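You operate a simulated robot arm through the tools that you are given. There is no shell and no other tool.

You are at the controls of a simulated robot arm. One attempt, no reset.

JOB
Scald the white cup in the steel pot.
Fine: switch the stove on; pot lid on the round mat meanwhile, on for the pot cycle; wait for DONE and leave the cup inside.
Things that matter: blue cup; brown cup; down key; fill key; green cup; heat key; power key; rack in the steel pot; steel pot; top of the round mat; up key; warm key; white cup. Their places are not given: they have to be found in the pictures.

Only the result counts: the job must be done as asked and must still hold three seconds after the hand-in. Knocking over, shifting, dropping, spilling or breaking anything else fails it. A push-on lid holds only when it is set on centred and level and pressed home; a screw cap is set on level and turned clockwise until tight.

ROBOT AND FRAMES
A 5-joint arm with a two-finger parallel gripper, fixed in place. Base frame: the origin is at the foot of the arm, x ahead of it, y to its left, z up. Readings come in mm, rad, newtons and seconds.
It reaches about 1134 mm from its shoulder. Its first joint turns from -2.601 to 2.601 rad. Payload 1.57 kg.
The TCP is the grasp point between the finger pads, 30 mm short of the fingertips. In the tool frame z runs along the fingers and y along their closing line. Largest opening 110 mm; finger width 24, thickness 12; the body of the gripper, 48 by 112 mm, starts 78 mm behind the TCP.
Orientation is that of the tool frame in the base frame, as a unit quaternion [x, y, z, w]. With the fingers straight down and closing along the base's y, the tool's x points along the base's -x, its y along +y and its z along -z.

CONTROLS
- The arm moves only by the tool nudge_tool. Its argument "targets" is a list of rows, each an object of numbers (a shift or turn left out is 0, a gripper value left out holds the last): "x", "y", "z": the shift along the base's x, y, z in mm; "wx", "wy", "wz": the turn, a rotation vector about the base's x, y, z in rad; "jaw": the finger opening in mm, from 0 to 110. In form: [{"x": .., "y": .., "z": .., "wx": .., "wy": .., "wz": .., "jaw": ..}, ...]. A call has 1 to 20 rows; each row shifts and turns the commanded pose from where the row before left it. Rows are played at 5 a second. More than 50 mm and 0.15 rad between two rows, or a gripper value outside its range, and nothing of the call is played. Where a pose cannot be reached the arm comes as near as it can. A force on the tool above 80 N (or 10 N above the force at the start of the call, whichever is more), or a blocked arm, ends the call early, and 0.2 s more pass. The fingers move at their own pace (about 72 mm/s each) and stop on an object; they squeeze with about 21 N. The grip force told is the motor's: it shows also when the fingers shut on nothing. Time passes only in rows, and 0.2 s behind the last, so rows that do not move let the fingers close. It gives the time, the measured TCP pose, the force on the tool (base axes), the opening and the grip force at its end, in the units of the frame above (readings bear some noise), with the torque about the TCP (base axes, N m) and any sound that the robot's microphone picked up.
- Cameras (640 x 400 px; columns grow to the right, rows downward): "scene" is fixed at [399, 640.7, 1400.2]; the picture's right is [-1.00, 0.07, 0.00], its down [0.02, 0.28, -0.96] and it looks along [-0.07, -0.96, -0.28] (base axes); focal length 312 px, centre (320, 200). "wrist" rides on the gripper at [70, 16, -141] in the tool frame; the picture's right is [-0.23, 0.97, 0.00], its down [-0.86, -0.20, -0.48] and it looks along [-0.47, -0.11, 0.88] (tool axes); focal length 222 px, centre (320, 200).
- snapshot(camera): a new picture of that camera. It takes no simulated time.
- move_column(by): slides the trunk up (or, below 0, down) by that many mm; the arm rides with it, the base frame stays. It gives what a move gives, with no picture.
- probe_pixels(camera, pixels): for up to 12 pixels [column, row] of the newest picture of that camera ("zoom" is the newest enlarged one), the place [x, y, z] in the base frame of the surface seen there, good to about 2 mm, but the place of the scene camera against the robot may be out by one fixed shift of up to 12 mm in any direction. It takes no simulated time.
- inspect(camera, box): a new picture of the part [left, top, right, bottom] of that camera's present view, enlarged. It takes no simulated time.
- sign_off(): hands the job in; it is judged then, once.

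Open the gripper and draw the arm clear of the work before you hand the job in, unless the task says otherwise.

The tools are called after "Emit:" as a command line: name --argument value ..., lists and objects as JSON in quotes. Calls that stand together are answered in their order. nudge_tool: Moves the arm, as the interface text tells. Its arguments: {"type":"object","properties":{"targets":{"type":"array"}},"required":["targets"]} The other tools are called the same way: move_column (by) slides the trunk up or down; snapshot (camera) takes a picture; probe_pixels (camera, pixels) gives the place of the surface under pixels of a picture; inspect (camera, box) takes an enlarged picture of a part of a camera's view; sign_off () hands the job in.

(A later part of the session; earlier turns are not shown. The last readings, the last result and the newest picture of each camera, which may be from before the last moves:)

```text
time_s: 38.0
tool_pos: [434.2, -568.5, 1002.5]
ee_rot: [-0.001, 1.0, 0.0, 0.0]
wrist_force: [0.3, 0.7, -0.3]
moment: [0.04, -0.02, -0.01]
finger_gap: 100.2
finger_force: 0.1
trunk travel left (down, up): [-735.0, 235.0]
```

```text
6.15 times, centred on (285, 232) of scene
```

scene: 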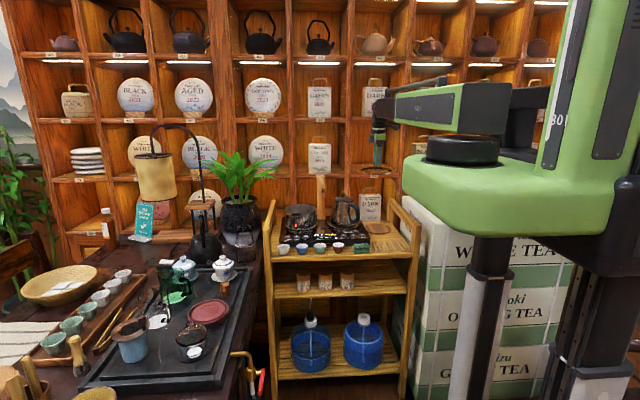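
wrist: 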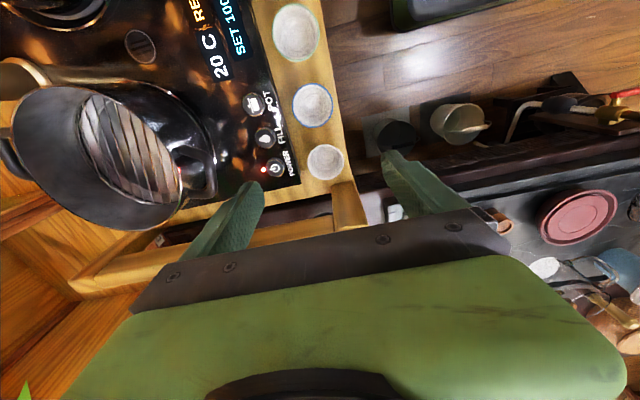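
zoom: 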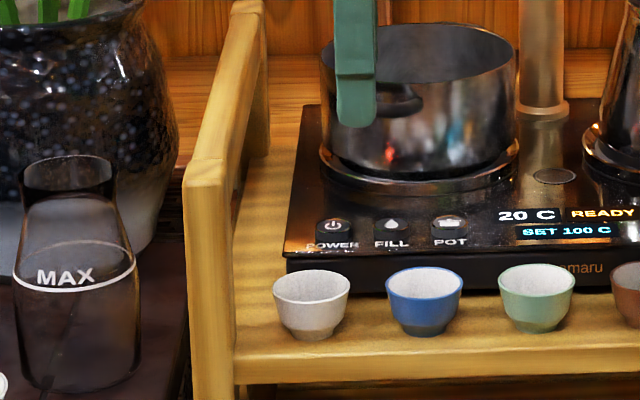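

The left rail's inner face is at x≈524.5, with its top near 930, and the cup gap to the blue cup is ~25 mm. Closing along x gives the best clearance, so I centre over the cup (470,-568) and spin the tool +90° up here.

Emit:
nudge_tool --targets '[{"x": 12, "wz": 0.1428, "jaw": 66}, {"x": 12, "wz": 0.1428}, {"x": 12, "wz": 0.1428}, {"wz": 0.1428}, {"wz": 0.1428}, {"wz": 0.1428}, {"wz": 0.1428}, {"wz": 0.1428}, {"wz": 0.1428}, {"wz": 0.1428}, {"wz": 0.1428}, {}, {}]'

Emit:
snapshot --camera "wrist"

Emit:
inspect --camera "scene" --box '[260, 190, 320, 260]'

```text
time_s: 40.8
tool_pos: [467.5, -567.5, 1001.7]
ee_rot: [-0.707, 0.708, 0.0, -0.001]
wrist_force: [0.8, -1.6, 0.0]
moment: [0.01, 0.01, -0.03]
finger_gap: 66.4
finger_force: 0.0
trunk travel left (down, up): [-735.0, 235.0]
```

```text
taken
```

wrist: 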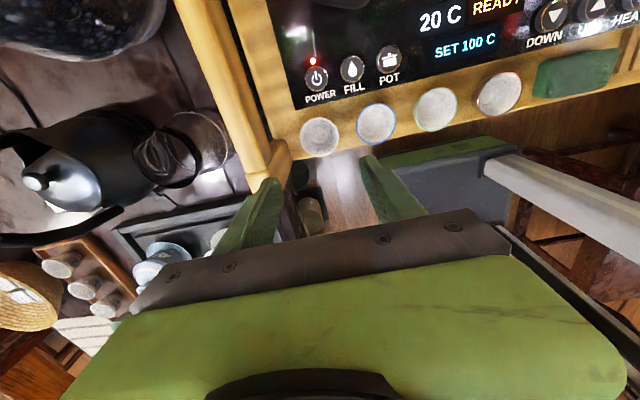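

```text
5.71 times, centred on (290, 225) of scene
```

zoom: 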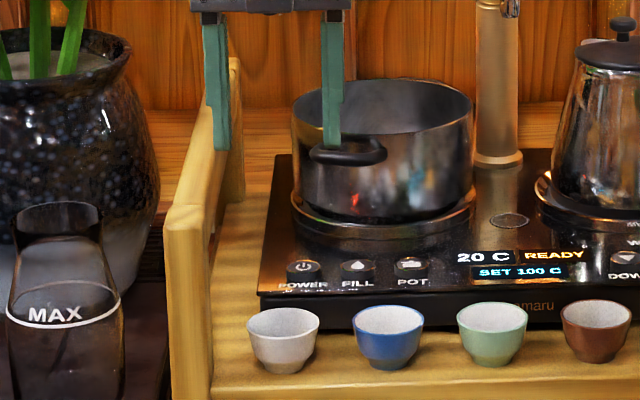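

The tool is rotated, and the white cup is at wrist (320,137) between the finger lines. I enlarge and re-probe the cup and rail with this new viewpoint.

Emit:
inspect --camera "wrist" --box '[220, 60, 420, 200]'

```text
2.86 times, centred on (320, 130) of wrist
```

zoom: 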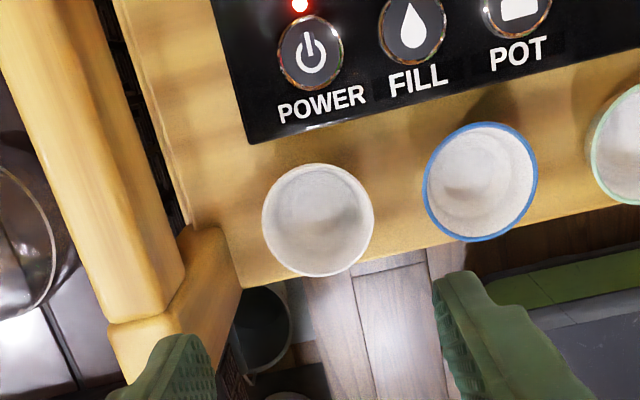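

In the zoom the white cup rim spans (264–373, 165–275). I probe the rim extremes, the rail top and the blue cup's near edge.

Emit:
probe_pixels --camera "zoom" --pixels '[[266, 222], [371, 215], [314, 167], [323, 273], [428, 185], [70, 150], [150, 260], [180, 275], [110, 100], [160, 340], [250, 140], [318, 222]]'

```text
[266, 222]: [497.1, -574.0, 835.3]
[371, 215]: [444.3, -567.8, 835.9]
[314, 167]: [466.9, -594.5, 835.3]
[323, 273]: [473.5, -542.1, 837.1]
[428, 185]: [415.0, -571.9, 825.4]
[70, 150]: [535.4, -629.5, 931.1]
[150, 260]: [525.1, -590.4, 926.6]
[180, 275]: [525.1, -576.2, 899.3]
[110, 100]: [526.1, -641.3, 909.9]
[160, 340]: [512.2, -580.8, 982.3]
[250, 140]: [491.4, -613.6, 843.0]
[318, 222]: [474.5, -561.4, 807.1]
```

The cup centre is (470.7,-568.3), r≈26, rim z≈836; the rail top is 931 with its inner face at x≈525. I set the opening to 62 mm, settle, and read the pose.

Emit:
nudge_tool --targets '[{"jaw": 62}, {}, {}]'

Emit:
nudge_tool --targets '[{}, {}]'

```text
time_s: 41.6
tool_pos: [468.9, -567.7, 1000.7]
ee_rot: [-0.707, 0.707, 0.0, 0.0]
wrist_force: [-0.1, 0.5, -0.2]
moment: [-0.04, -0.04, 0.02]
finger_gap: 61.9
finger_force: 0.0
trunk travel left (down, up): [-735.0, 235.0]
```

```text
time_s: 42.2
tool_pos: [468.6, -568.1, 1002.3]
ee_rot: [0.707, -0.707, 0.0, 0.001]
wrist_force: [0.4, -0.1, -0.2]
moment: [0.01, 0.0, 0.0]
finger_gap: 62.1
finger_force: 0.0
trunk travel left (down, up): [-735.0, 235.0]
```

The tool sits at (468.7,-568). I shift +1 mm in x and lower the column to about 25 mm above the rim for a check.

Emit:
nudge_tool --targets '[{"x": 1}, {}]'

Emit:
move_column --by -110

Emit:
inspect --camera "wrist" --box '[200, 60, 440, 230]'

Emit:
inspect --camera "scene" --box '[260, 200, 320, 265]'

```text
time_s: 42.8
tool_pos: [469.9, -568.7, 1002.2]
ee_rot: [0.708, -0.707, 0.001, -0.001]
wrist_force: [-0.3, 0.3, -0.3]
moment: [0.0, 0.04, 0.02]
finger_gap: 62.0
finger_force: 0.0
trunk travel left (down, up): [-735.0, 235.0]
```

```text
time_s: 44.2
tool_pos: [469.8, -568.0, 890.7]
ee_rot: [0.707, -0.707, 0.0, 0.0]
wrist_force: [0.9, 0.0, 0.0]
moment: [0.02, -0.02, -0.02]
finger_gap: 62.1
finger_force: 0.0
trunk travel left (down, up): [-625.0, 345.0]
```

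```text
2.35 times, centred on (320, 145) of wrist
```

zoom: 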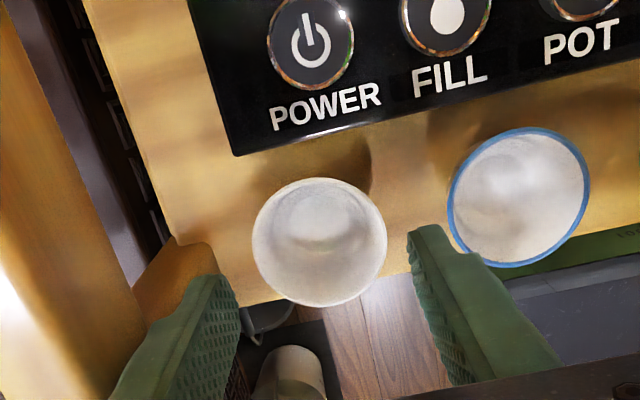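

```text
6.15 times, centred on (290, 232) of scene
```

zoom: 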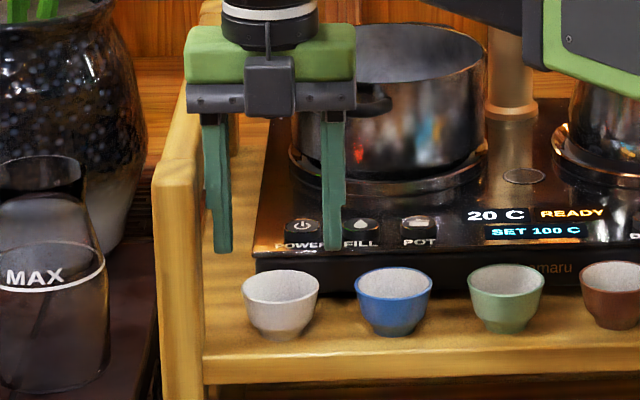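

The fingers straddle the cup evenly (scene zoom columns 217 and 335 around the cup at 282), with blue's edge clear. I lower to TCP≈855.

Emit:
nudge_tool --targets '[{"x": -0.8}, {}]'

Emit:
move_column --by -25

Emit:
inspect --camera "wrist" --box '[200, 60, 440, 230]'

Emit:
inspect --camera "scene" --box '[260, 200, 320, 265]'

```text
time_s: 44.8
tool_pos: [468.8, -567.4, 891.5]
ee_rot: [-0.707, 0.707, 0.0, 0.0]
wrist_force: [0.0, 0.3, -0.3]
moment: [0.01, 0.01, 0.02]
finger_gap: 62.1
finger_force: 0.2
trunk travel left (down, up): [-625.0, 345.0]
```

```text
time_s: 45.5
tool_pos: [469.9, -567.9, 866.4]
ee_rot: [0.708, -0.707, 0.0, 0.0]
wrist_force: [0.5, -0.1, 0.2]
moment: [-0.02, 0.0, -0.01]
finger_gap: 62.0
finger_force: 0.1
trunk travel left (down, up): [-600.0, 370.0]
```

```text
2.35 times, centred on (320, 145) of wrist
```

zoom: 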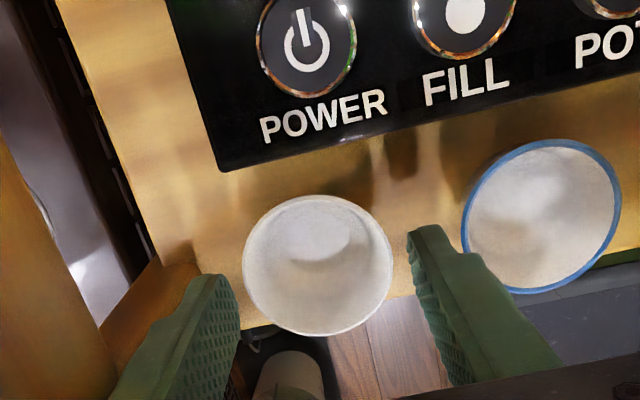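

```text
6.15 times, centred on (290, 232) of scene
```

zoom: 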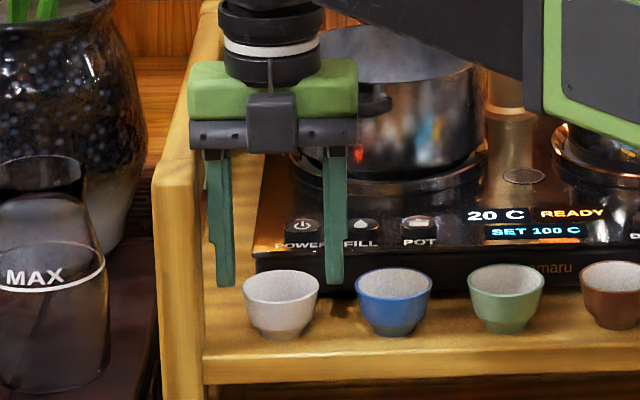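

The fingertips are level with the rim with ~4 mm clearance to each side, and ~6 mm to the blue cup. I lower another 11 mm, keeping the body just above the rail top.

Emit:
move_column --by -11

Emit:
inspect --camera "scene" --box '[260, 200, 320, 265]'

```text
time_s: 46.1
tool_pos: [469.4, -567.7, 856.6]
ee_rot: [-0.707, 0.707, 0.0, 0.001]
wrist_force: [-0.5, -0.2, 1.0]
moment: [0.01, 0.02, -0.01]
finger_gap: 62.1
finger_force: 0.0
trunk travel left (down, up): [-589.0, 381.0]
```

```text
6.15 times, centred on (290, 232) of scene
```

zoom: 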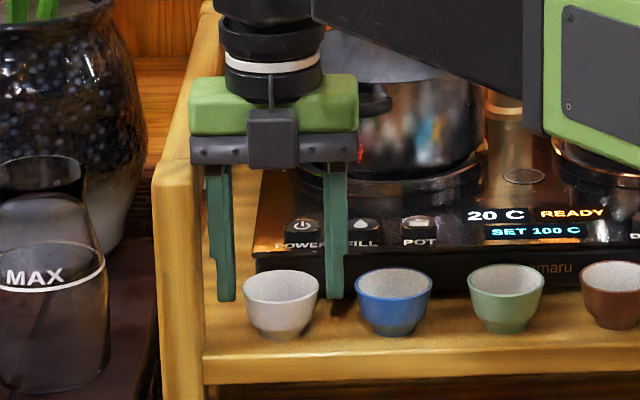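

The fingers flank the cup rim by ~10 mm. I drop 1.5 mm more and close on the cup.

Emit:
move_column --by -1.5

Emit:
nudge_tool --targets '[{"jaw": 56}, {"jaw": 52}, {"jaw": 40}, {}, {}, {}]'

Emit:
inspect --camera "scene" --box '[260, 200, 320, 265]'

Emit:
inspect --camera "wrist" --box '[200, 60, 440, 230]'

```text
time_s: 46.6
tool_pos: [470.0, -567.1, 855.6]
ee_rot: [0.707, -0.707, 0.001, 0.0]
wrist_force: [-0.3, -0.5, 0.4]
moment: [0.0, -0.01, -0.01]
finger_gap: 62.2
finger_force: 0.0
trunk travel left (down, up): [-587.0, 383.0]
```

```text
time_s: 48.0
tool_pos: [470.3, -568.8, 854.0]
ee_rot: [-0.707, 0.707, 0.0, 0.0]
wrist_force: [-0.6, 1.1, 0.0]
moment: [-0.01, 0.0, -0.01]
finger_gap: 51.9
finger_force: 21.1
trunk travel left (down, up): [-587.0, 383.0]
```

```text
6.15 times, centred on (290, 232) of scene
```

zoom: 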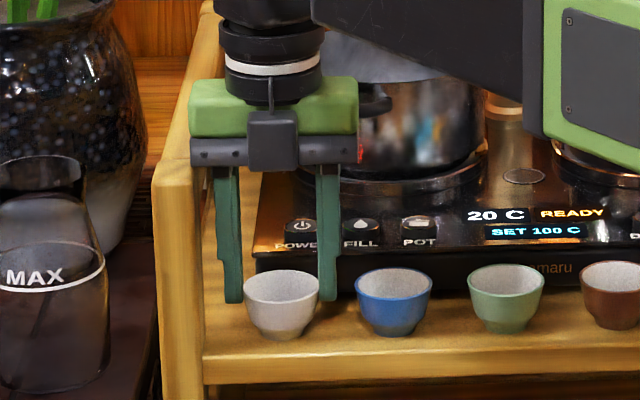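

```text
2.35 times, centred on (320, 145) of wrist
```

zoom: 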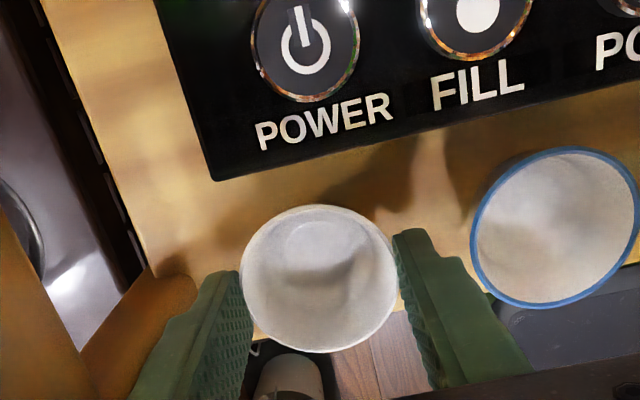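

The gripper stopped at 51.9 mm, matching the rim diameter. I lift 4 mm to test the hold.

Emit:
move_column --by 4

Emit:
inspect --camera "scene" --box '[260, 200, 320, 265]'

```text
time_s: 48.5
tool_pos: [469.9, -567.5, 859.0]
ee_rot: [0.707, -0.707, 0.0, 0.0]
wrist_force: [-0.3, 0.6, -1.1]
moment: [0.01, -0.01, -0.01]
finger_gap: 51.9
finger_force: 20.4
trunk travel left (down, up): [-591.0, 379.0]
```

```text
6.15 times, centred on (290, 232) of scene
```

zoom: 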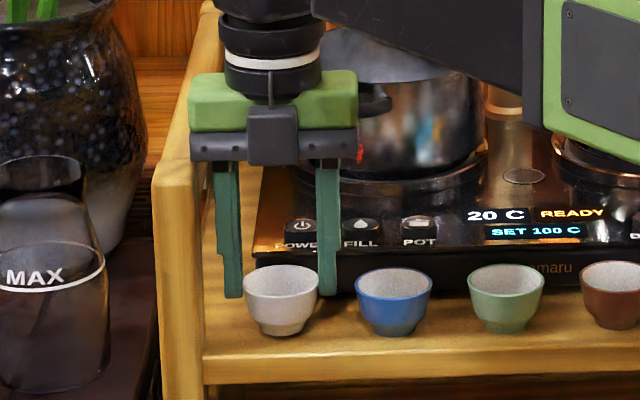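

The cup rose with the fingers (rim from row 269 to 264) and the gap is steady at 51.9. I lift another 30 mm and check.

Emit:
move_column --by 30

Emit:
inspect --camera "scene" --box '[260, 190, 320, 265]'

```text
time_s: 49.3
tool_pos: [469.1, -568.2, 887.7]
ee_rot: [0.708, -0.706, 0.001, 0.0]
wrist_force: [0.7, 0.2, 0.0]
moment: [0.01, 0.02, -0.01]
finger_gap: 51.8
finger_force: 20.6
trunk travel left (down, up): [-621.0, 349.0]
```

```text
5.33 times, centred on (290, 228) of scene
```

zoom: 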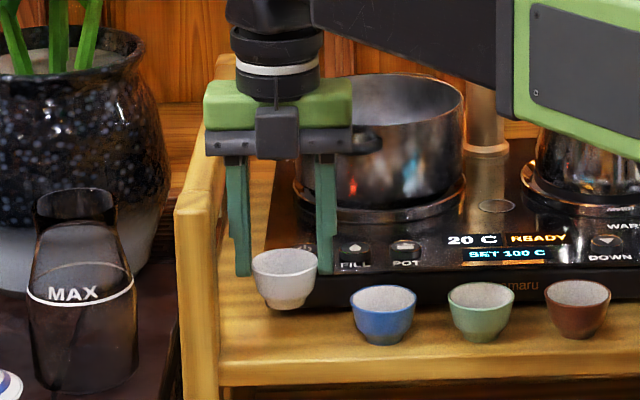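

The cup hangs securely. I raise to TCP≈1020 so its base clears the pot rim, then travel gently to above the rack centre at (392,-784).

Emit:
move_column --by 132

Emit:
nudge_tool --targets '[{"x": -2, "y": -5}, {"x": -4, "y": -11}, {"x": -6, "y": -17}, {"x": -8, "y": -22}, {"x": -8, "y": -22}, {"x": -8, "y": -22}, {"x": -8, "y": -22}, {"x": -8, "y": -22}, {"x": -8, "y": -22}, {"x": -8, "y": -21}, {"x": -6, "y": -16}, {"x": -3, "y": -10}, {"x": -1, "y": -4}, {}, {}]'

Emit:
inspect --camera "scene" --box '[260, 160, 350, 240]'

Emit:
snapshot --camera "wrist"

```text
time_s: 50.9
tool_pos: [468.8, -568.7, 1020.2]
ee_rot: [-0.707, 0.707, 0.0, 0.0]
wrist_force: [-0.4, 0.3, -0.8]
moment: [0.02, 0.01, 0.03]
finger_gap: 51.9
finger_force: 20.4
trunk travel left (down, up): [-753.0, 217.0]
```

```text
time_s: 54.1
tool_pos: [390.4, -783.3, 1020.1]
ee_rot: [-0.707, 0.707, 0.0, 0.0]
wrist_force: [0.9, -0.1, -0.5]
moment: [-0.01, -0.01, -0.02]
finger_gap: 51.9
finger_force: 21.2
trunk travel left (down, up): [-753.0, 217.0]
```

```text
5.00 times, centred on (305, 200) of scene
```

zoom: 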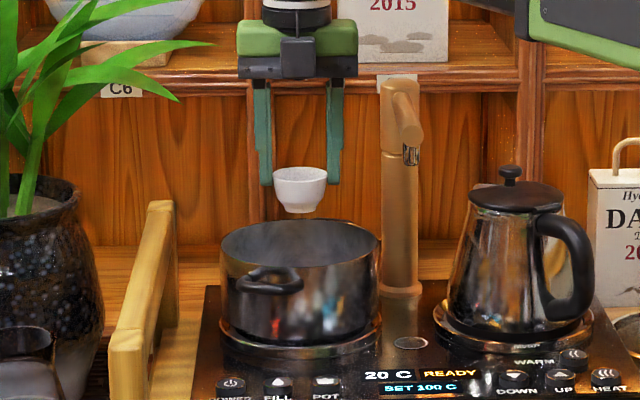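

```text
taken
```

wrist: 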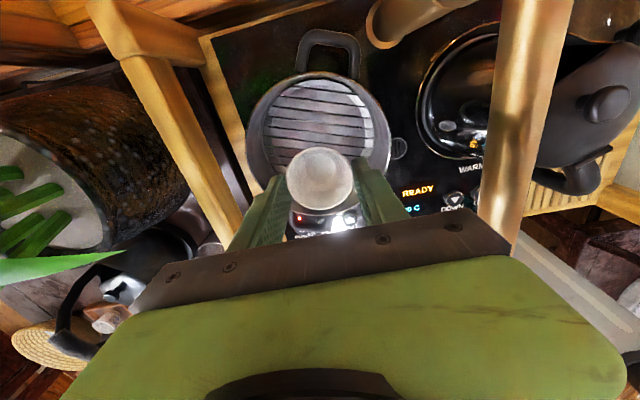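

The cup is above the pot; the rack is visible at wrist (318,115). I probe the rack and pot rim from this new angle to confirm the centre and height.

Emit:
probe_pixels --camera "wrist" --pixels '[[318, 112], [275, 115], [368, 115], [318, 84], [318, 75], [252, 120], [385, 125], [300, 98], [340, 127], [320, 160], [330, 120]]'

```text
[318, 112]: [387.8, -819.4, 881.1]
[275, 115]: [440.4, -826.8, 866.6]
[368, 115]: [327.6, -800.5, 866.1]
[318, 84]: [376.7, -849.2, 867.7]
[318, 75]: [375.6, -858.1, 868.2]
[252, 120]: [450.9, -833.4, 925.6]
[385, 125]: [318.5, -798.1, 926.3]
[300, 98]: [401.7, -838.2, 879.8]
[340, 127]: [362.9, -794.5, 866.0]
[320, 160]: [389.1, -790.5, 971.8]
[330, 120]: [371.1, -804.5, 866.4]
```

The slats are at z≈880, so the cup base should touch at TCP≈933. I lower 70 mm and check, then go in small steps.

Emit:
move_column --by -70

Emit:
move_column --by -12

Emit:
inspect --camera "wrist" --box '[220, 40, 420, 220]'

```text
time_s: 55.1
tool_pos: [391.2, -784.0, 950.7]
ee_rot: [0.707, -0.707, 0.0, 0.0]
wrist_force: [0.1, 1.3, -1.2]
moment: [0.02, 0.0, -0.03]
finger_gap: 52.0
finger_force: 20.7
trunk travel left (down, up): [-683.0, 287.0]
```

```text
time_s: 55.8
tool_pos: [391.0, -783.5, 937.9]
ee_rot: [-0.707, 0.707, 0.0, 0.0]
wrist_force: [-0.3, 0.2, 0.8]
moment: [-0.04, 0.02, 0.04]
finger_gap: 51.8
finger_force: 21.2
trunk travel left (down, up): [-671.0, 299.0]
```

```text
2.22 times, centred on (320, 130) of wrist
```

zoom: 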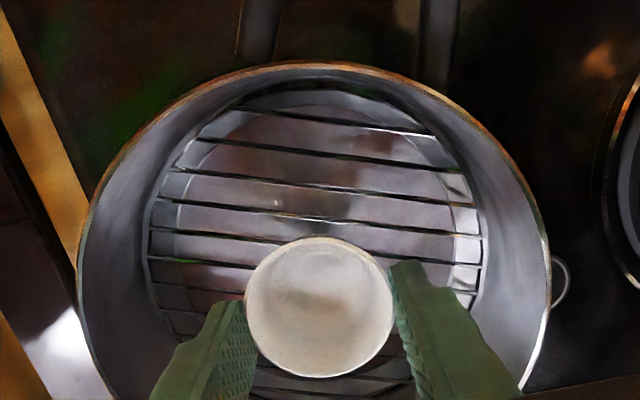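

The rack bars run along x with gaps between, so I want the cup base supported by two bars. I enlarge more to locate the bars beside the cup.

Emit:
inspect --camera "wrist" --box '[255, 70, 395, 215]'

```text
2.76 times, centred on (325, 142) of wrist
```

zoom: 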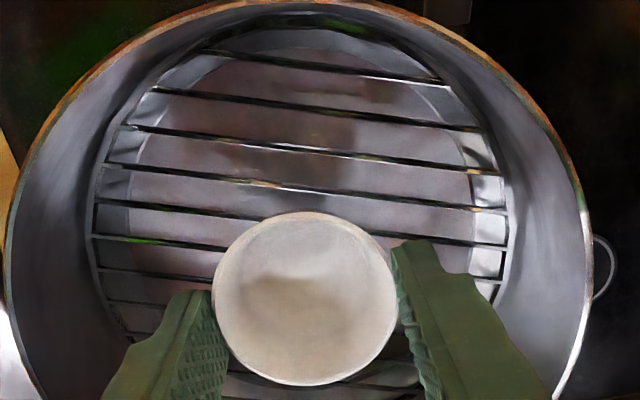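

The dark lines are the thin bars and the gray between is the pot floor. I probe along the bars' left and right ends.

Emit:
probe_pixels --camera "zoom" --pixels '[[200, 137], [180, 173], [160, 208], [160, 242], [150, 274], [140, 303], [450, 206], [455, 239], [485, 278], [250, 187], [270, 105], [300, 67]]'

```text
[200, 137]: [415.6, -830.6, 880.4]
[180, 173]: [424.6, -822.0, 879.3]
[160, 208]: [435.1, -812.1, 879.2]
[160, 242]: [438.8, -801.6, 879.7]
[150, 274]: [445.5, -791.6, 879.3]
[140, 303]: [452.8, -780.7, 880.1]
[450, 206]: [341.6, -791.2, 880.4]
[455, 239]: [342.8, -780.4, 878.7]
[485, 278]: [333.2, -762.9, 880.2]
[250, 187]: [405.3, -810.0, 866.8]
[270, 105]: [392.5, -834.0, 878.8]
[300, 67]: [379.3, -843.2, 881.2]
```

The bars are tilted ~20° in plan with ~12 mm pitch, one passing right under the cup centre at y≈-784. I shift (+2,+5.5) so two bars lie symmetrically under the base, then lower gently.

Emit:
nudge_tool --targets '[{"x": 1, "y": 2.7}, {"x": 1, "y": 2.8}, {}, {}]'

Emit:
move_column --by -3

```text
time_s: 56.8
tool_pos: [392.2, -778.2, 938.3]
ee_rot: [0.707, -0.707, 0.0, 0.0]
wrist_force: [0.4, 0.5, 0.2]
moment: [-0.02, 0.01, -0.02]
finger_gap: 51.9
finger_force: 20.8
trunk travel left (down, up): [-671.0, 299.0]
```

```text
time_s: 57.3
tool_pos: [392.6, -778.3, 935.1]
ee_rot: [-0.707, 0.707, 0.0, 0.0]
wrist_force: [-0.3, -0.3, -0.6]
moment: [-0.03, -0.05, -0.04]
finger_gap: 51.9
finger_force: 20.9
trunk travel left (down, up): [-668.0, 302.0]
```

No contact yet at TCP≈935. I go down another 1.5 mm and then again, watching the force.

Emit:
move_column --by -1.5

Emit:
move_column --by -1

```text
time_s: 57.8
tool_pos: [392.9, -777.7, 933.2]
ee_rot: [-0.707, 0.707, -0.001, -0.001]
wrist_force: [0.3, -0.7, -0.5]
moment: [-0.02, -0.03, 0.02]
finger_gap: 51.9
finger_force: 21.1
trunk travel left (down, up): [-667.0, 303.0]
```

```text
time_s: 58.3
tool_pos: [392.9, -778.4, 932.6]
ee_rot: [0.707, -0.707, 0.0, 0.0]
wrist_force: [1.8, -2.5, 6.1]
moment: [-0.12, -0.04, -0.01]
finger_gap: 51.7
finger_force: 21.3
trunk travel left (down, up): [-666.0, 304.0]
```

Contact with the rack (+6 N) at TCP≈932.6. I relieve 0.5 mm and open the fingers gradually.

Emit:
move_column --by 0.5

Emit:
nudge_tool --targets '[{"jaw": 53}, {"jaw": 55}, {"jaw": 58}, {"jaw": 64}, {"jaw": 70}, {}]'

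Emit:
inspect --camera "wrist" --box '[220, 40, 420, 220]'

```text
time_s: 58.8
tool_pos: [392.4, -778.9, 934.5]
ee_rot: [-0.707, 0.707, -0.001, 0.0]
wrist_force: [-0.3, -0.4, 1.8]
moment: [-0.02, -0.01, 0.01]
finger_gap: 51.7
finger_force: 21.2
trunk travel left (down, up): [-666.0, 304.0]
```

```text
time_s: 60.2
tool_pos: [392.5, -778.0, 932.7]
ee_rot: [0.707, -0.707, 0.0, 0.0]
wrist_force: [-0.4, -0.8, 0.3]
moment: [-0.03, -0.02, -0.04]
finger_gap: 70.3
finger_force: 0.0
trunk travel left (down, up): [-666.0, 304.0]
```

```text
2.22 times, centred on (320, 130) of wrist
```

zoom: 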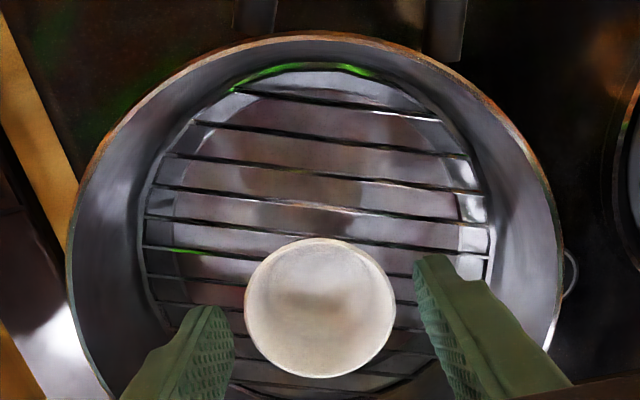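

The cup stands upright on the rack, free of the fingers. I raise the hand straight out of the pot.

Emit:
move_column --by 110

Emit:
inspect --camera "wrist" --box '[220, 40, 420, 220]'

Emit:
inspect --camera "scene" --box '[260, 160, 420, 260]'

```text
time_s: 61.6
tool_pos: [391.2, -777.9, 1043.6]
ee_rot: [-0.707, 0.707, 0.0, 0.0]
wrist_force: [-0.4, 0.0, -0.7]
moment: [0.02, -0.01, 0.05]
finger_gap: 70.1
finger_force: 0.2
trunk travel left (down, up): [-776.0, 194.0]
```

```text
2.22 times, centred on (320, 130) of wrist
```

zoom: 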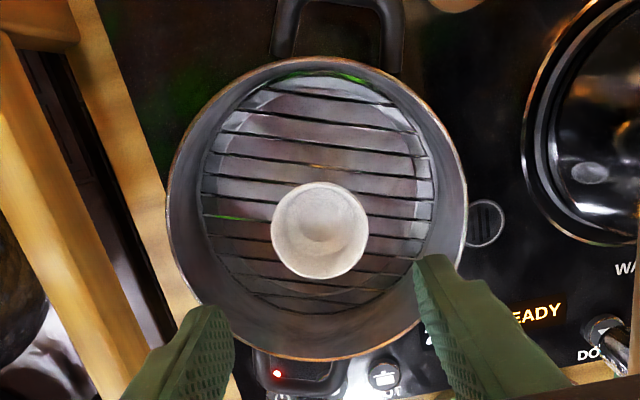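

```text
4.00 times, centred on (340, 210) of scene
```

zoom: 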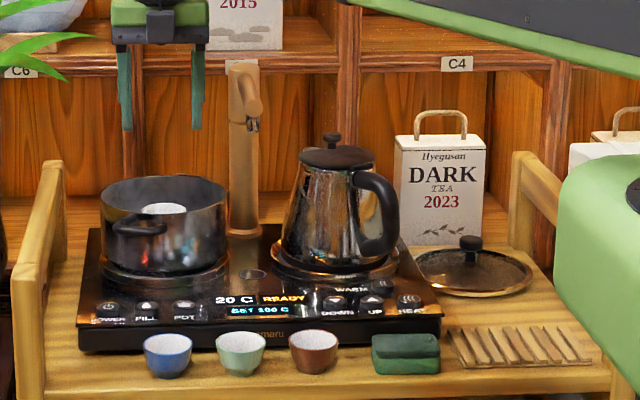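

The white cup stands inside the pot, and the lid on the mat is untouched at (470,265) in the zoom. I raise a bit more and fly to the lid, spinning the tool back by -90° on the way.

Emit:
move_column --by 75

Emit:
nudge_tool --targets '[{"x": -20, "wz": -0.1428}, {"x": -35, "y": -3, "wz": -0.1428}, {"x": -38, "y": -4, "wz": -0.1428}, {"x": -38, "y": -4, "wz": -0.1428}, {"x": -38, "y": -4, "wz": -0.1428}, {"x": -38, "y": -4, "wz": -0.1428}, {"x": -38, "y": -4, "wz": -0.1428}, {"x": -38, "y": -4, "wz": -0.1428}, {"x": -38, "y": -4, "wz": -0.1428}, {"x": -38, "y": -4, "wz": -0.1428}, {"x": -29, "y": -3, "wz": -0.1428}, {}, {}]'

Emit:
snapshot --camera "wrist"

```text
time_s: 62.7
tool_pos: [391.6, -778.3, 1118.8]
ee_rot: [-0.707, 0.708, 0.0, 0.0]
wrist_force: [-0.3, -0.7, 0.2]
moment: [0.02, -0.03, 0.01]
finger_gap: 70.1
finger_force: 0.0
trunk travel left (down, up): [-851.0, 119.0]
```

```text
time_s: 65.5
tool_pos: [2.2, -817.1, 1119.1]
ee_rot: [0.002, 1.0, 0.0, 0.0]
wrist_force: [0.2, -0.1, 0.1]
moment: [0.01, -0.01, -0.03]
finger_gap: 69.7
finger_force: 0.0
trunk travel left (down, up): [-851.0, 119.0]
```

```text
taken
```

wrist: 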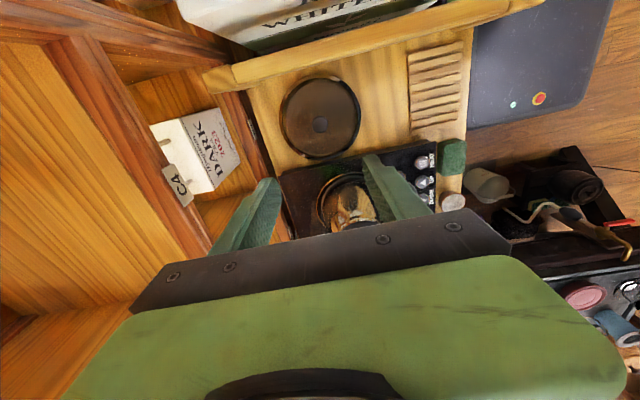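

The lid with its knob is at wrist (320,125). I enlarge and probe the knob centre and lid rim.

Emit:
inspect --camera "wrist" --box '[270, 65, 370, 165]'

```text
4.00 times, centred on (320, 115) of wrist
```

zoom: 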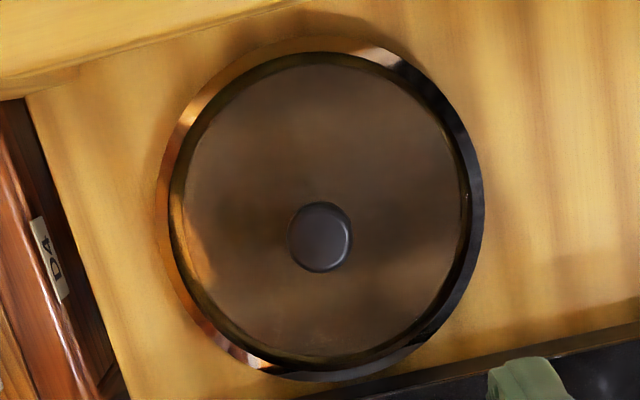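

I can see the knob at zoom (320,237) and the rim ring all around it. I probe these points.

Emit:
probe_pixels --camera "zoom" --pixels '[[320, 237], [292, 237], [348, 237], [320, 207], [320, 268], [172, 220], [474, 200], [310, 48], [330, 372], [320, 225]]'

```text
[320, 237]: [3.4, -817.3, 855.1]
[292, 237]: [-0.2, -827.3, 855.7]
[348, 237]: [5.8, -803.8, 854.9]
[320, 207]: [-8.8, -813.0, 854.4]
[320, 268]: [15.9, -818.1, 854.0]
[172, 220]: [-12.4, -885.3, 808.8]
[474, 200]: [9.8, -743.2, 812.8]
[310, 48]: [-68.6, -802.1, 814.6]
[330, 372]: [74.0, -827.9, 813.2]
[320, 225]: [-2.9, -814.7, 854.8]
```

The knob centre is (3.5,-815.7) with its top at z≈855. I align (+1.2,+1.3) and lower to the same grip height as before.

Emit:
nudge_tool --targets '[{"x": 1.2, "y": 1.3}, {}, {}]'

Emit:
move_column --by -230

Emit:
inspect --camera "wrist" --box '[200, 40, 460, 220]'

```text
time_s: 66.3
tool_pos: [4.0, -814.3, 1117.7]
ee_rot: [0.0, 1.0, 0.0, 0.0]
wrist_force: [-0.1, 0.7, -0.3]
moment: [0.01, -0.01, -0.01]
finger_gap: 69.7
finger_force: 0.1
trunk travel left (down, up): [-851.0, 119.0]
```

```text
time_s: 68.8
tool_pos: [5.0, -815.4, 888.3]
ee_rot: [0.001, 1.0, 0.0, -0.001]
wrist_force: [0.2, 0.2, 0.0]
moment: [-0.02, -0.01, 0.03]
finger_gap: 69.8
finger_force: 0.1
trunk travel left (down, up): [-621.0, 349.0]
```

```text
2.22 times, centred on (330, 130) of wrist
```

zoom: 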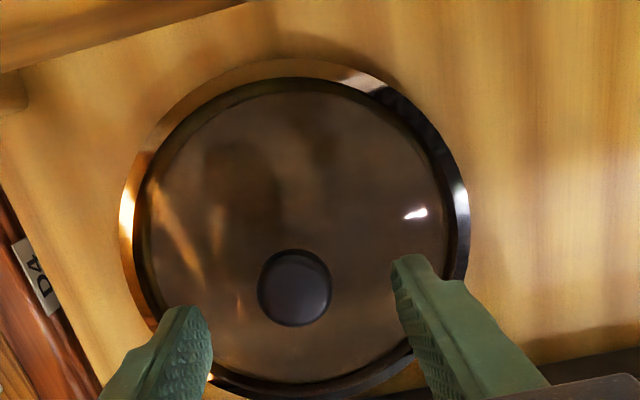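

The knob is centred between the fingers. I lower the remaining 26 mm and close on it.

Emit:
move_column --by -25.5

Emit:
nudge_tool --targets '[{"jaw": 45}, {"jaw": 10}, {}, {}, {}]'

Emit:
move_column --by 4

Emit:
inspect --camera "scene" --box '[335, 190, 415, 250]'

```text
time_s: 69.5
tool_pos: [5.3, -814.8, 863.1]
ee_rot: [0.0, 1.0, 0.0, -0.001]
wrist_force: [-0.1, -1.1, 0.2]
moment: [0.05, -0.03, 0.04]
finger_gap: 70.1
finger_force: 0.0
trunk travel left (down, up): [-596.0, 374.0]
```

```text
time_s: 70.7
tool_pos: [4.1, -815.1, 863.6]
ee_rot: [0.0, 1.0, 0.0, 0.0]
wrist_force: [-0.5, 0.6, 0.4]
moment: [-0.04, 0.0, 0.04]
finger_gap: 28.8
finger_force: 21.5
trunk travel left (down, up): [-596.0, 374.0]
```

```text
time_s: 71.2
tool_pos: [6.2, -815.6, 866.7]
ee_rot: [0.0, 1.0, 0.0, 0.0]
wrist_force: [-0.8, -0.3, -1.7]
moment: [0.04, -0.01, 0.01]
finger_gap: 28.8
finger_force: 21.6
trunk travel left (down, up): [-600.0, 370.0]
```

```text
6.67 times, centred on (375, 220) of scene
```

zoom: 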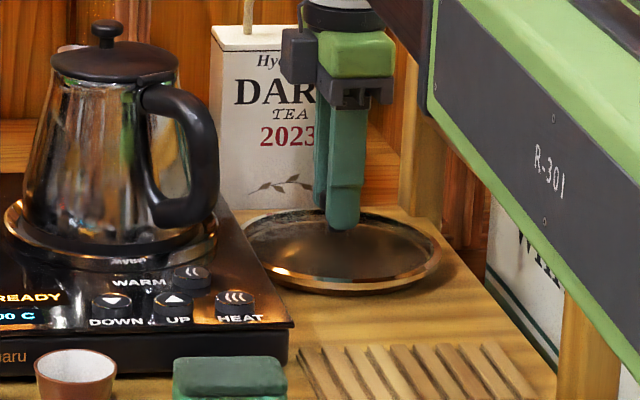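

The lid is held again (≈1.7 N, gap 28.8). I raise it high and carry it back to above the pot in gentle rows.

Emit:
move_column --by 60

Emit:
move_column --by 230

Emit:
nudge_tool --targets '[{"x": 6}, {"x": 14}, {"x": 20, "y": 1}, {"x": 22, "y": 2}, {"x": 22, "y": 2}, {"x": 22, "y": 2}, {"x": 22, "y": 2}, {"x": 22, "y": 2}, {"x": 22, "y": 2}, {"x": 22, "y": 2}, {"x": 22, "y": 2}, {"x": 22, "y": 2}, {"x": 22, "y": 2}, {"x": 22, "y": 2}, {"x": 22, "y": 2}, {"x": 22, "y": 2}, {"x": 22, "y": 2}, {"x": 22, "y": 2}, {"x": 14, "y": 1}, {"x": 3}]'

Emit:
nudge_tool --targets '[{}, {}, {}]'

Emit:
snapshot --camera "wrist"

```text
time_s: 72.2
tool_pos: [4.8, -815.4, 926.1]
ee_rot: [-0.001, 1.0, 0.001, 0.0]
wrist_force: [1.0, 0.2, -1.7]
moment: [-0.04, -0.02, -0.02]
finger_gap: 28.9
finger_force: 21.2
trunk travel left (down, up): [-660.0, 310.0]
```

```text
time_s: 74.6
tool_pos: [4.5, -815.9, 1156.6]
ee_rot: [0.0, 1.0, -0.001, 0.0]
wrist_force: [-0.5, -0.7, -0.6]
moment: [0.03, 0.0, 0.01]
finger_gap: 28.6
finger_force: 20.7
trunk travel left (down, up): [-890.0, 80.0]
```

```text
time_s: 78.8
tool_pos: [391.0, -784.9, 1158.2]
ee_rot: [0.0, 1.0, 0.001, 0.001]
wrist_force: [0.0, -0.3, -1.4]
moment: [0.01, 0.0, 0.0]
finger_gap: 29.0
finger_force: 21.6
trunk travel left (down, up): [-890.0, 80.0]
```

```text
time_s: 79.6
tool_pos: [392.3, -784.1, 1156.2]
ee_rot: [0.001, 1.0, 0.0, -0.001]
wrist_force: [0.1, -0.1, -1.2]
moment: [0.0, -0.01, 0.03]
finger_gap: 29.1
finger_force: 20.9
trunk travel left (down, up): [-890.0, 80.0]
```

```text
taken
```

wrist: 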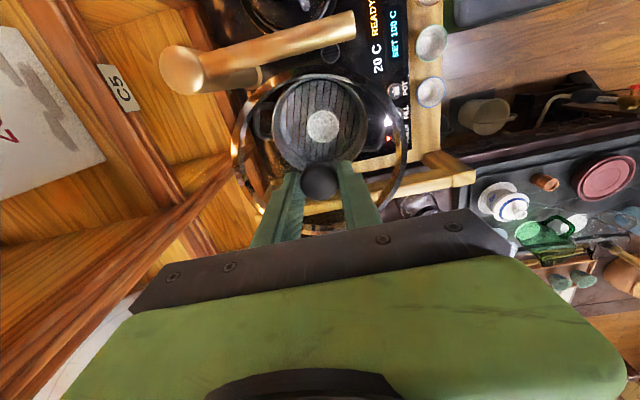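

The lid is held above the pot and I can see the cup through it. I enlarge the view to probe the lid rim's centre and level, plus the pot rim below.

Emit:
inspect --camera "wrist" --box '[220, 60, 420, 240]'

```text
2.22 times, centred on (320, 150) of wrist
```

zoom: 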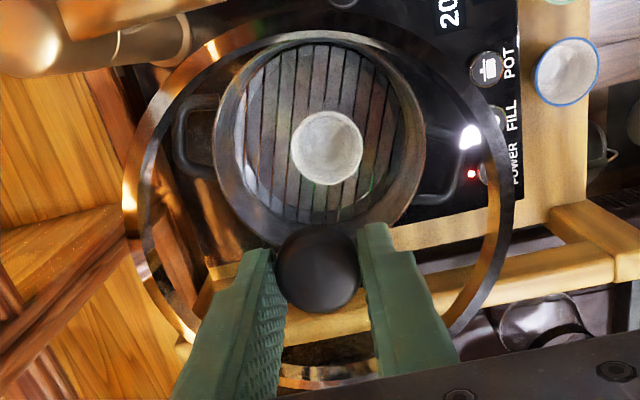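

The lid ring spans zoom columns ~128–510, and the pot rim ~217–422 below it. I probe both circles and the knob.

Emit:
probe_pixels --camera "zoom" --pixels '[[131, 200], [507, 190], [180, 72], [470, 90], [165, 310], [490, 270], [318, 268], [219, 150], [420, 150], [318, 36], [265, 55], [390, 70]]'

```text
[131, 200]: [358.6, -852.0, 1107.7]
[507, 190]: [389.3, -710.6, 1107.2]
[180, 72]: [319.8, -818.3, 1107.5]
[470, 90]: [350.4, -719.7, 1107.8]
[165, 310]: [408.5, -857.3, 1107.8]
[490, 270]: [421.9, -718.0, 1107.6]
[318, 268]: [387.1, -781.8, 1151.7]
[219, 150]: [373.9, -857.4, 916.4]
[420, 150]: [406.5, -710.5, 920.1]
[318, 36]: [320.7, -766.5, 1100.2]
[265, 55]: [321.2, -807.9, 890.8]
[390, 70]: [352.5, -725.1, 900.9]
```

The lid is level (rim z 1107.2–1107.8) but its centre seems ~3 mm toward -x of the pot centre (393,-784). I probe the knob extremes and more rim points to pin down the offset.

Emit:
probe_pixels --camera "zoom" --pixels '[[318, 232], [318, 300], [282, 265], [354, 265], [318, 250], [318, 285], [145, 145], [497, 140], [210, 48], [440, 60], [142, 265], [503, 230]]'

```text
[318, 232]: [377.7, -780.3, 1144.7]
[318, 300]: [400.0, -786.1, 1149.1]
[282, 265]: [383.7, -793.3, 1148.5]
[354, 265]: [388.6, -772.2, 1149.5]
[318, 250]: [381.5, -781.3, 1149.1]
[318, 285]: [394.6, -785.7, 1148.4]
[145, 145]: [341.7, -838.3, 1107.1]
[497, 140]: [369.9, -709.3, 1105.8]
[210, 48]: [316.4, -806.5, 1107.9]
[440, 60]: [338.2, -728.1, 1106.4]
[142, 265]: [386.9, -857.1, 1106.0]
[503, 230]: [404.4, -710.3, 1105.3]
```

The knob centre now reads ≈(390,-783), about 2 mm behind the TCP in x, so I shift +2.5 mm in x to put the lid centre over the pot centre, then lower to ~14 mm above seating.

Emit:
nudge_tool --targets '[{"x": 2.5}, {}, {}]'

Emit:
move_column --by -100

Emit:
move_column --by -56

Emit:
inspect --camera "scene" --box '[280, 190, 328, 220]'

Emit:
inspect --camera "wrist" --box '[220, 60, 420, 240]'

```text
time_s: 80.4
tool_pos: [394.6, -784.2, 1155.6]
ee_rot: [0.0, 1.0, 0.0, 0.0]
wrist_force: [0.3, -0.5, -1.7]
moment: [0.01, 0.0, -0.02]
finger_gap: 29.0
finger_force: 21.2
trunk travel left (down, up): [-890.0, 80.0]
```

```text
time_s: 81.7
tool_pos: [394.7, -783.8, 1057.2]
ee_rot: [0.0, 1.0, 0.0, -0.001]
wrist_force: [0.6, -1.4, -2.4]
moment: [-0.02, 0.0, -0.01]
finger_gap: 29.0
finger_force: 21.1
trunk travel left (down, up): [-790.0, 180.0]
```

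```text
time_s: 82.7
tool_pos: [393.5, -783.0, 1000.5]
ee_rot: [-0.001, 1.0, 0.0, 0.0]
wrist_force: [-0.5, -0.9, -1.1]
moment: [0.03, 0.02, 0.0]
finger_gap: 29.0
finger_force: 21.3
trunk travel left (down, up): [-734.0, 236.0]
```

```text
13.33 times, centred on (304, 205) of scene
```

zoom: 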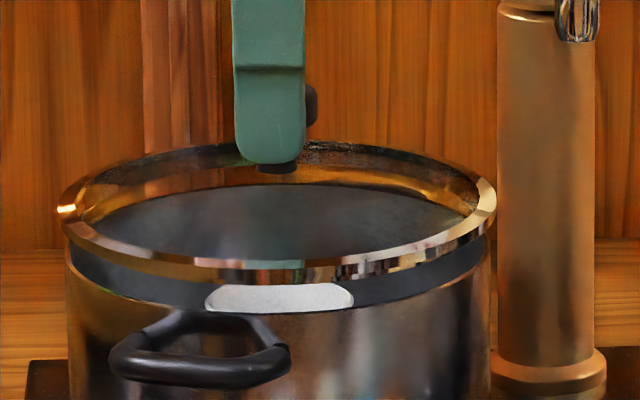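

```text
2.22 times, centred on (320, 150) of wrist
```

zoom: 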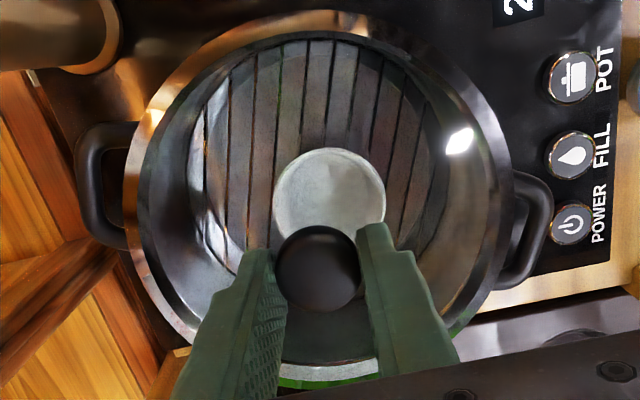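

The scene zoom shows the lid ring (columns 58–496) centred over the pot (66–491) and level, matching the original seat column. I lower in small steps toward the seat.

Emit:
move_column --by -10

Emit:
inspect --camera "scene" --box '[280, 190, 328, 220]'

Emit:
inspect --camera "wrist" --box '[220, 60, 420, 240]'

```text
time_s: 83.3
tool_pos: [395.0, -784.3, 991.2]
ee_rot: [0.0, 1.0, 0.0, 0.001]
wrist_force: [-0.3, 1.1, -1.9]
moment: [0.03, 0.02, 0.01]
finger_gap: 28.8
finger_force: 21.1
trunk travel left (down, up): [-724.0, 246.0]
```

```text
13.33 times, centred on (304, 205) of scene
```

zoom: 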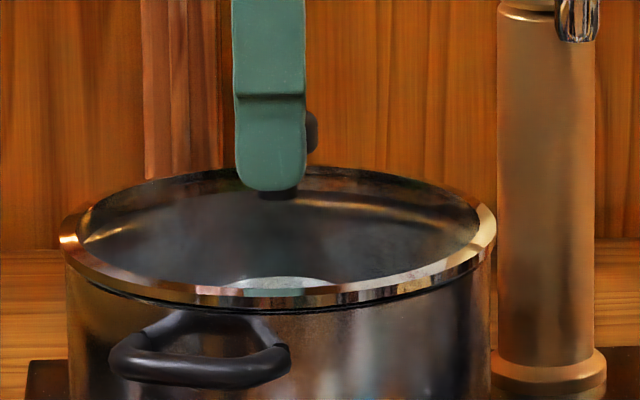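

```text
2.22 times, centred on (320, 150) of wrist
```

zoom: 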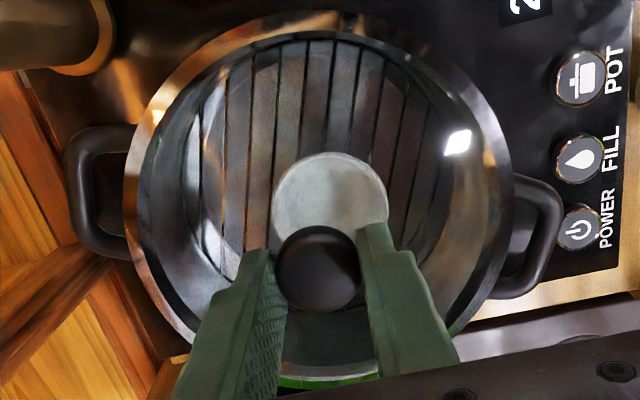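

The lid is ~5 mm above its seat and centred. I lower by 3 mm, then by smaller steps, reading the force.

Emit:
move_column --by -3

Emit:
move_column --by -1.5

```text
time_s: 83.8
tool_pos: [394.6, -783.2, 987.0]
ee_rot: [0.0, 1.0, 0.0, 0.0]
wrist_force: [0.5, 0.6, -1.0]
moment: [0.01, -0.01, 0.02]
finger_gap: 28.9
finger_force: 20.7
trunk travel left (down, up): [-721.0, 249.0]
```

```text
time_s: 84.3
tool_pos: [395.3, -785.1, 987.0]
ee_rot: [0.0, 1.0, -0.002, 0.0]
wrist_force: [6.0, -14.0, 20.7]
moment: [-0.37, 0.01, 0.03]
finger_gap: 29.0
finger_force: 20.7
trunk travel left (down, up): [-719.0, 251.0]
heard: snap
```

Contact with 21 N and a "snap" was heard. I look at how the lid sits before releasing.

Emit:
inspect --camera "scene" --box '[280, 190, 328, 220]'

Emit:
inspect --camera "wrist" --box '[220, 60, 420, 240]'

```text
13.33 times, centred on (304, 205) of scene
```

zoom: 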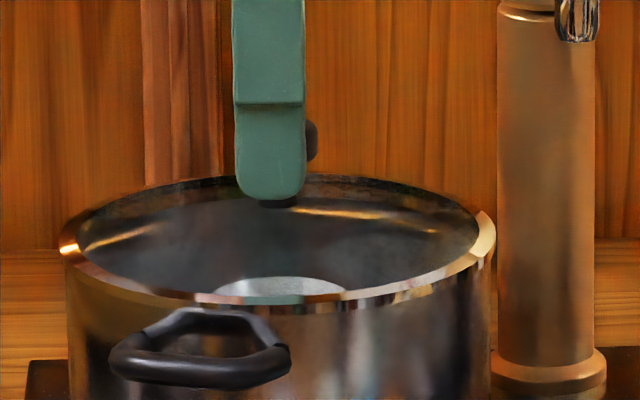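

```text
2.22 times, centred on (320, 150) of wrist
```

zoom: 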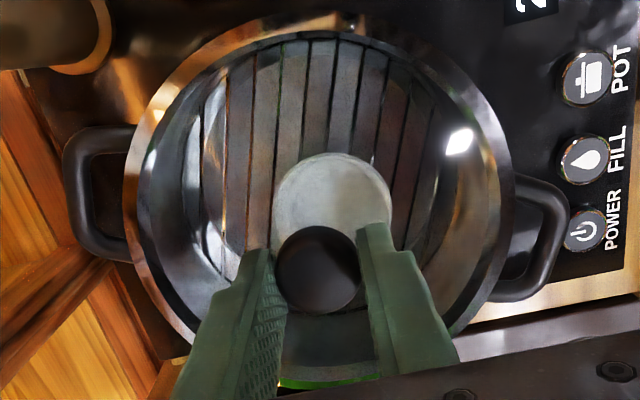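

The lid looks flush on the pot with no gap. I probe the rim heights around the lid to verify it is level and fully seated (originally 938.5).

Emit:
probe_pixels --camera "zoom" --pixels '[[131, 200], [507, 190], [180, 72], [470, 90], [165, 300], [490, 270], [310, 22], [240, 38], [400, 40], [145, 150]]'

```text
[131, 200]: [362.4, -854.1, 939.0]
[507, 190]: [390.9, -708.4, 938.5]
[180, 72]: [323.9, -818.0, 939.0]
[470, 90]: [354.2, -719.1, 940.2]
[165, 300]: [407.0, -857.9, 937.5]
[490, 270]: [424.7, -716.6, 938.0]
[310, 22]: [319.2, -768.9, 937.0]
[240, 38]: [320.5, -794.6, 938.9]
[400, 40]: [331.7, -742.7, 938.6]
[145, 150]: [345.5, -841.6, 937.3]
```

The rim is level at z≈938.4, the same as originally. I relieve the load slightly and open the fingers.

Emit:
move_column --by 1

Emit:
nudge_tool --targets '[{"jaw": 35}, {"jaw": 50}, {"jaw": 70}, {}]'

Emit:
inspect --camera "scene" --box '[280, 190, 328, 220]'

```text
time_s: 84.8
tool_pos: [395.4, -784.1, 986.6]
ee_rot: [0.0, 1.0, 0.001, -0.001]
wrist_force: [-0.8, -0.6, -1.4]
moment: [0.02, 0.03, 0.0]
finger_gap: 29.0
finger_force: 21.4
trunk travel left (down, up): [-720.0, 250.0]
heard: snap
```

```text
time_s: 85.8
tool_pos: [394.4, -783.6, 986.6]
ee_rot: [0.0, 1.0, 0.0, -0.001]
wrist_force: [-0.1, 0.1, 0.2]
moment: [0.02, 0.03, -0.02]
finger_gap: 70.2
finger_force: 0.0
trunk travel left (down, up): [-720.0, 250.0]
heard: snap
```

```text
13.33 times, centred on (304, 205) of scene
```

zoom: 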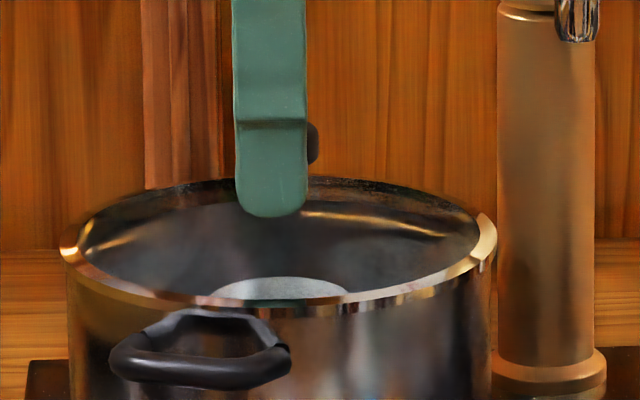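

The lid dropped onto its seat with a final snap and stays level and centred. To be sure it is home, I raise, close the fingers and press lightly on the knob top.

Emit:
move_column --by 50

Emit:
nudge_tool --targets '[{"x": -2, "jaw": 0}, {}, {}, {}, {}]'

Emit:
inspect --camera "wrist" --box '[220, 60, 420, 240]'

Emit:
inspect --camera "scene" --box '[280, 190, 328, 220]'

```text
time_s: 86.8
tool_pos: [394.2, -784.1, 1037.3]
ee_rot: [0.0, 1.0, 0.001, 0.0]
wrist_force: [0.0, 0.6, 0.7]
moment: [0.02, -0.01, 0.0]
finger_gap: 70.1
finger_force: 0.0
trunk travel left (down, up): [-770.0, 200.0]
```

```text
time_s: 88.0
tool_pos: [391.6, -784.1, 1037.4]
ee_rot: [0.0, 1.0, 0.0, 0.0]
wrist_force: [-1.3, 0.8, 0.0]
moment: [0.01, 0.0, 0.03]
finger_gap: 0.0
finger_force: 20.7
trunk travel left (down, up): [-770.0, 200.0]
```

```text
2.22 times, centred on (320, 150) of wrist
```

zoom: 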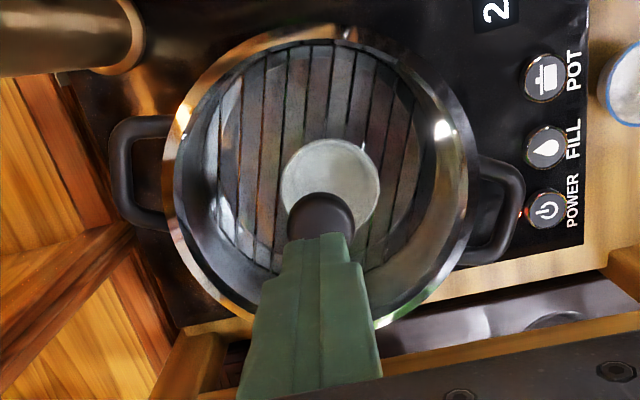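

```text
13.33 times, centred on (304, 205) of scene
```

zoom: 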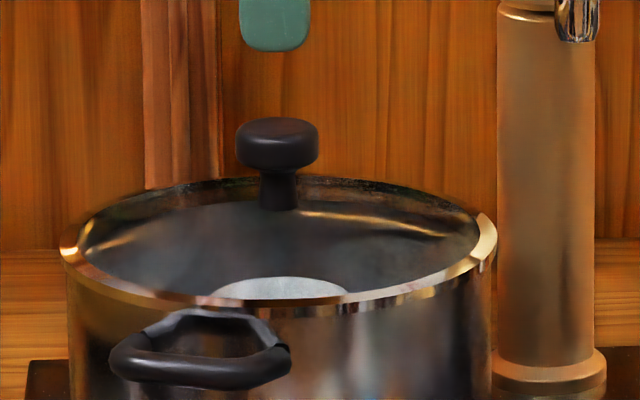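

The lid is well placed with the finger above the knob (columns 275 and 278). I lower to just above the knob top and press gently.

Emit:
move_column --by -26

Emit:
move_column --by -1.5

```text
time_s: 88.7
tool_pos: [392.9, -783.2, 1011.4]
ee_rot: [0.0, 1.0, 0.0, 0.001]
wrist_force: [-0.3, -0.4, -0.1]
moment: [0.0, -0.02, 0.04]
finger_gap: 0.0
finger_force: 20.9
trunk travel left (down, up): [-744.0, 226.0]
```

```text
time_s: 89.2
tool_pos: [392.5, -784.3, 1010.7]
ee_rot: [0.0, 1.0, 0.0, 0.0]
wrist_force: [0.1, -0.4, 1.0]
moment: [0.03, -0.01, 0.02]
finger_gap: 0.1
finger_force: 20.8
trunk travel left (down, up): [-743.0, 227.0]
```

Barely at the knob (+1 N). I press another 1 mm at a time.

Emit:
move_column --by -1

Emit:
move_column --by -0.7

```text
time_s: 89.7
tool_pos: [392.4, -783.4, 1009.3]
ee_rot: [-0.001, 1.0, 0.0, 0.0]
wrist_force: [-0.7, 0.8, -0.3]
moment: [0.0, 0.05, -0.01]
finger_gap: 0.0
finger_force: 21.1
trunk travel left (down, up): [-742.0, 228.0]
```

```text
time_s: 90.2
tool_pos: [392.0, -785.0, 1009.6]
ee_rot: [0.0, 1.0, 0.0, 0.0]
wrist_force: [-0.1, -0.1, 0.4]
moment: [0.03, 0.02, 0.06]
finger_gap: 0.2
finger_force: 21.7
trunk travel left (down, up): [-741.0, 229.0]
```

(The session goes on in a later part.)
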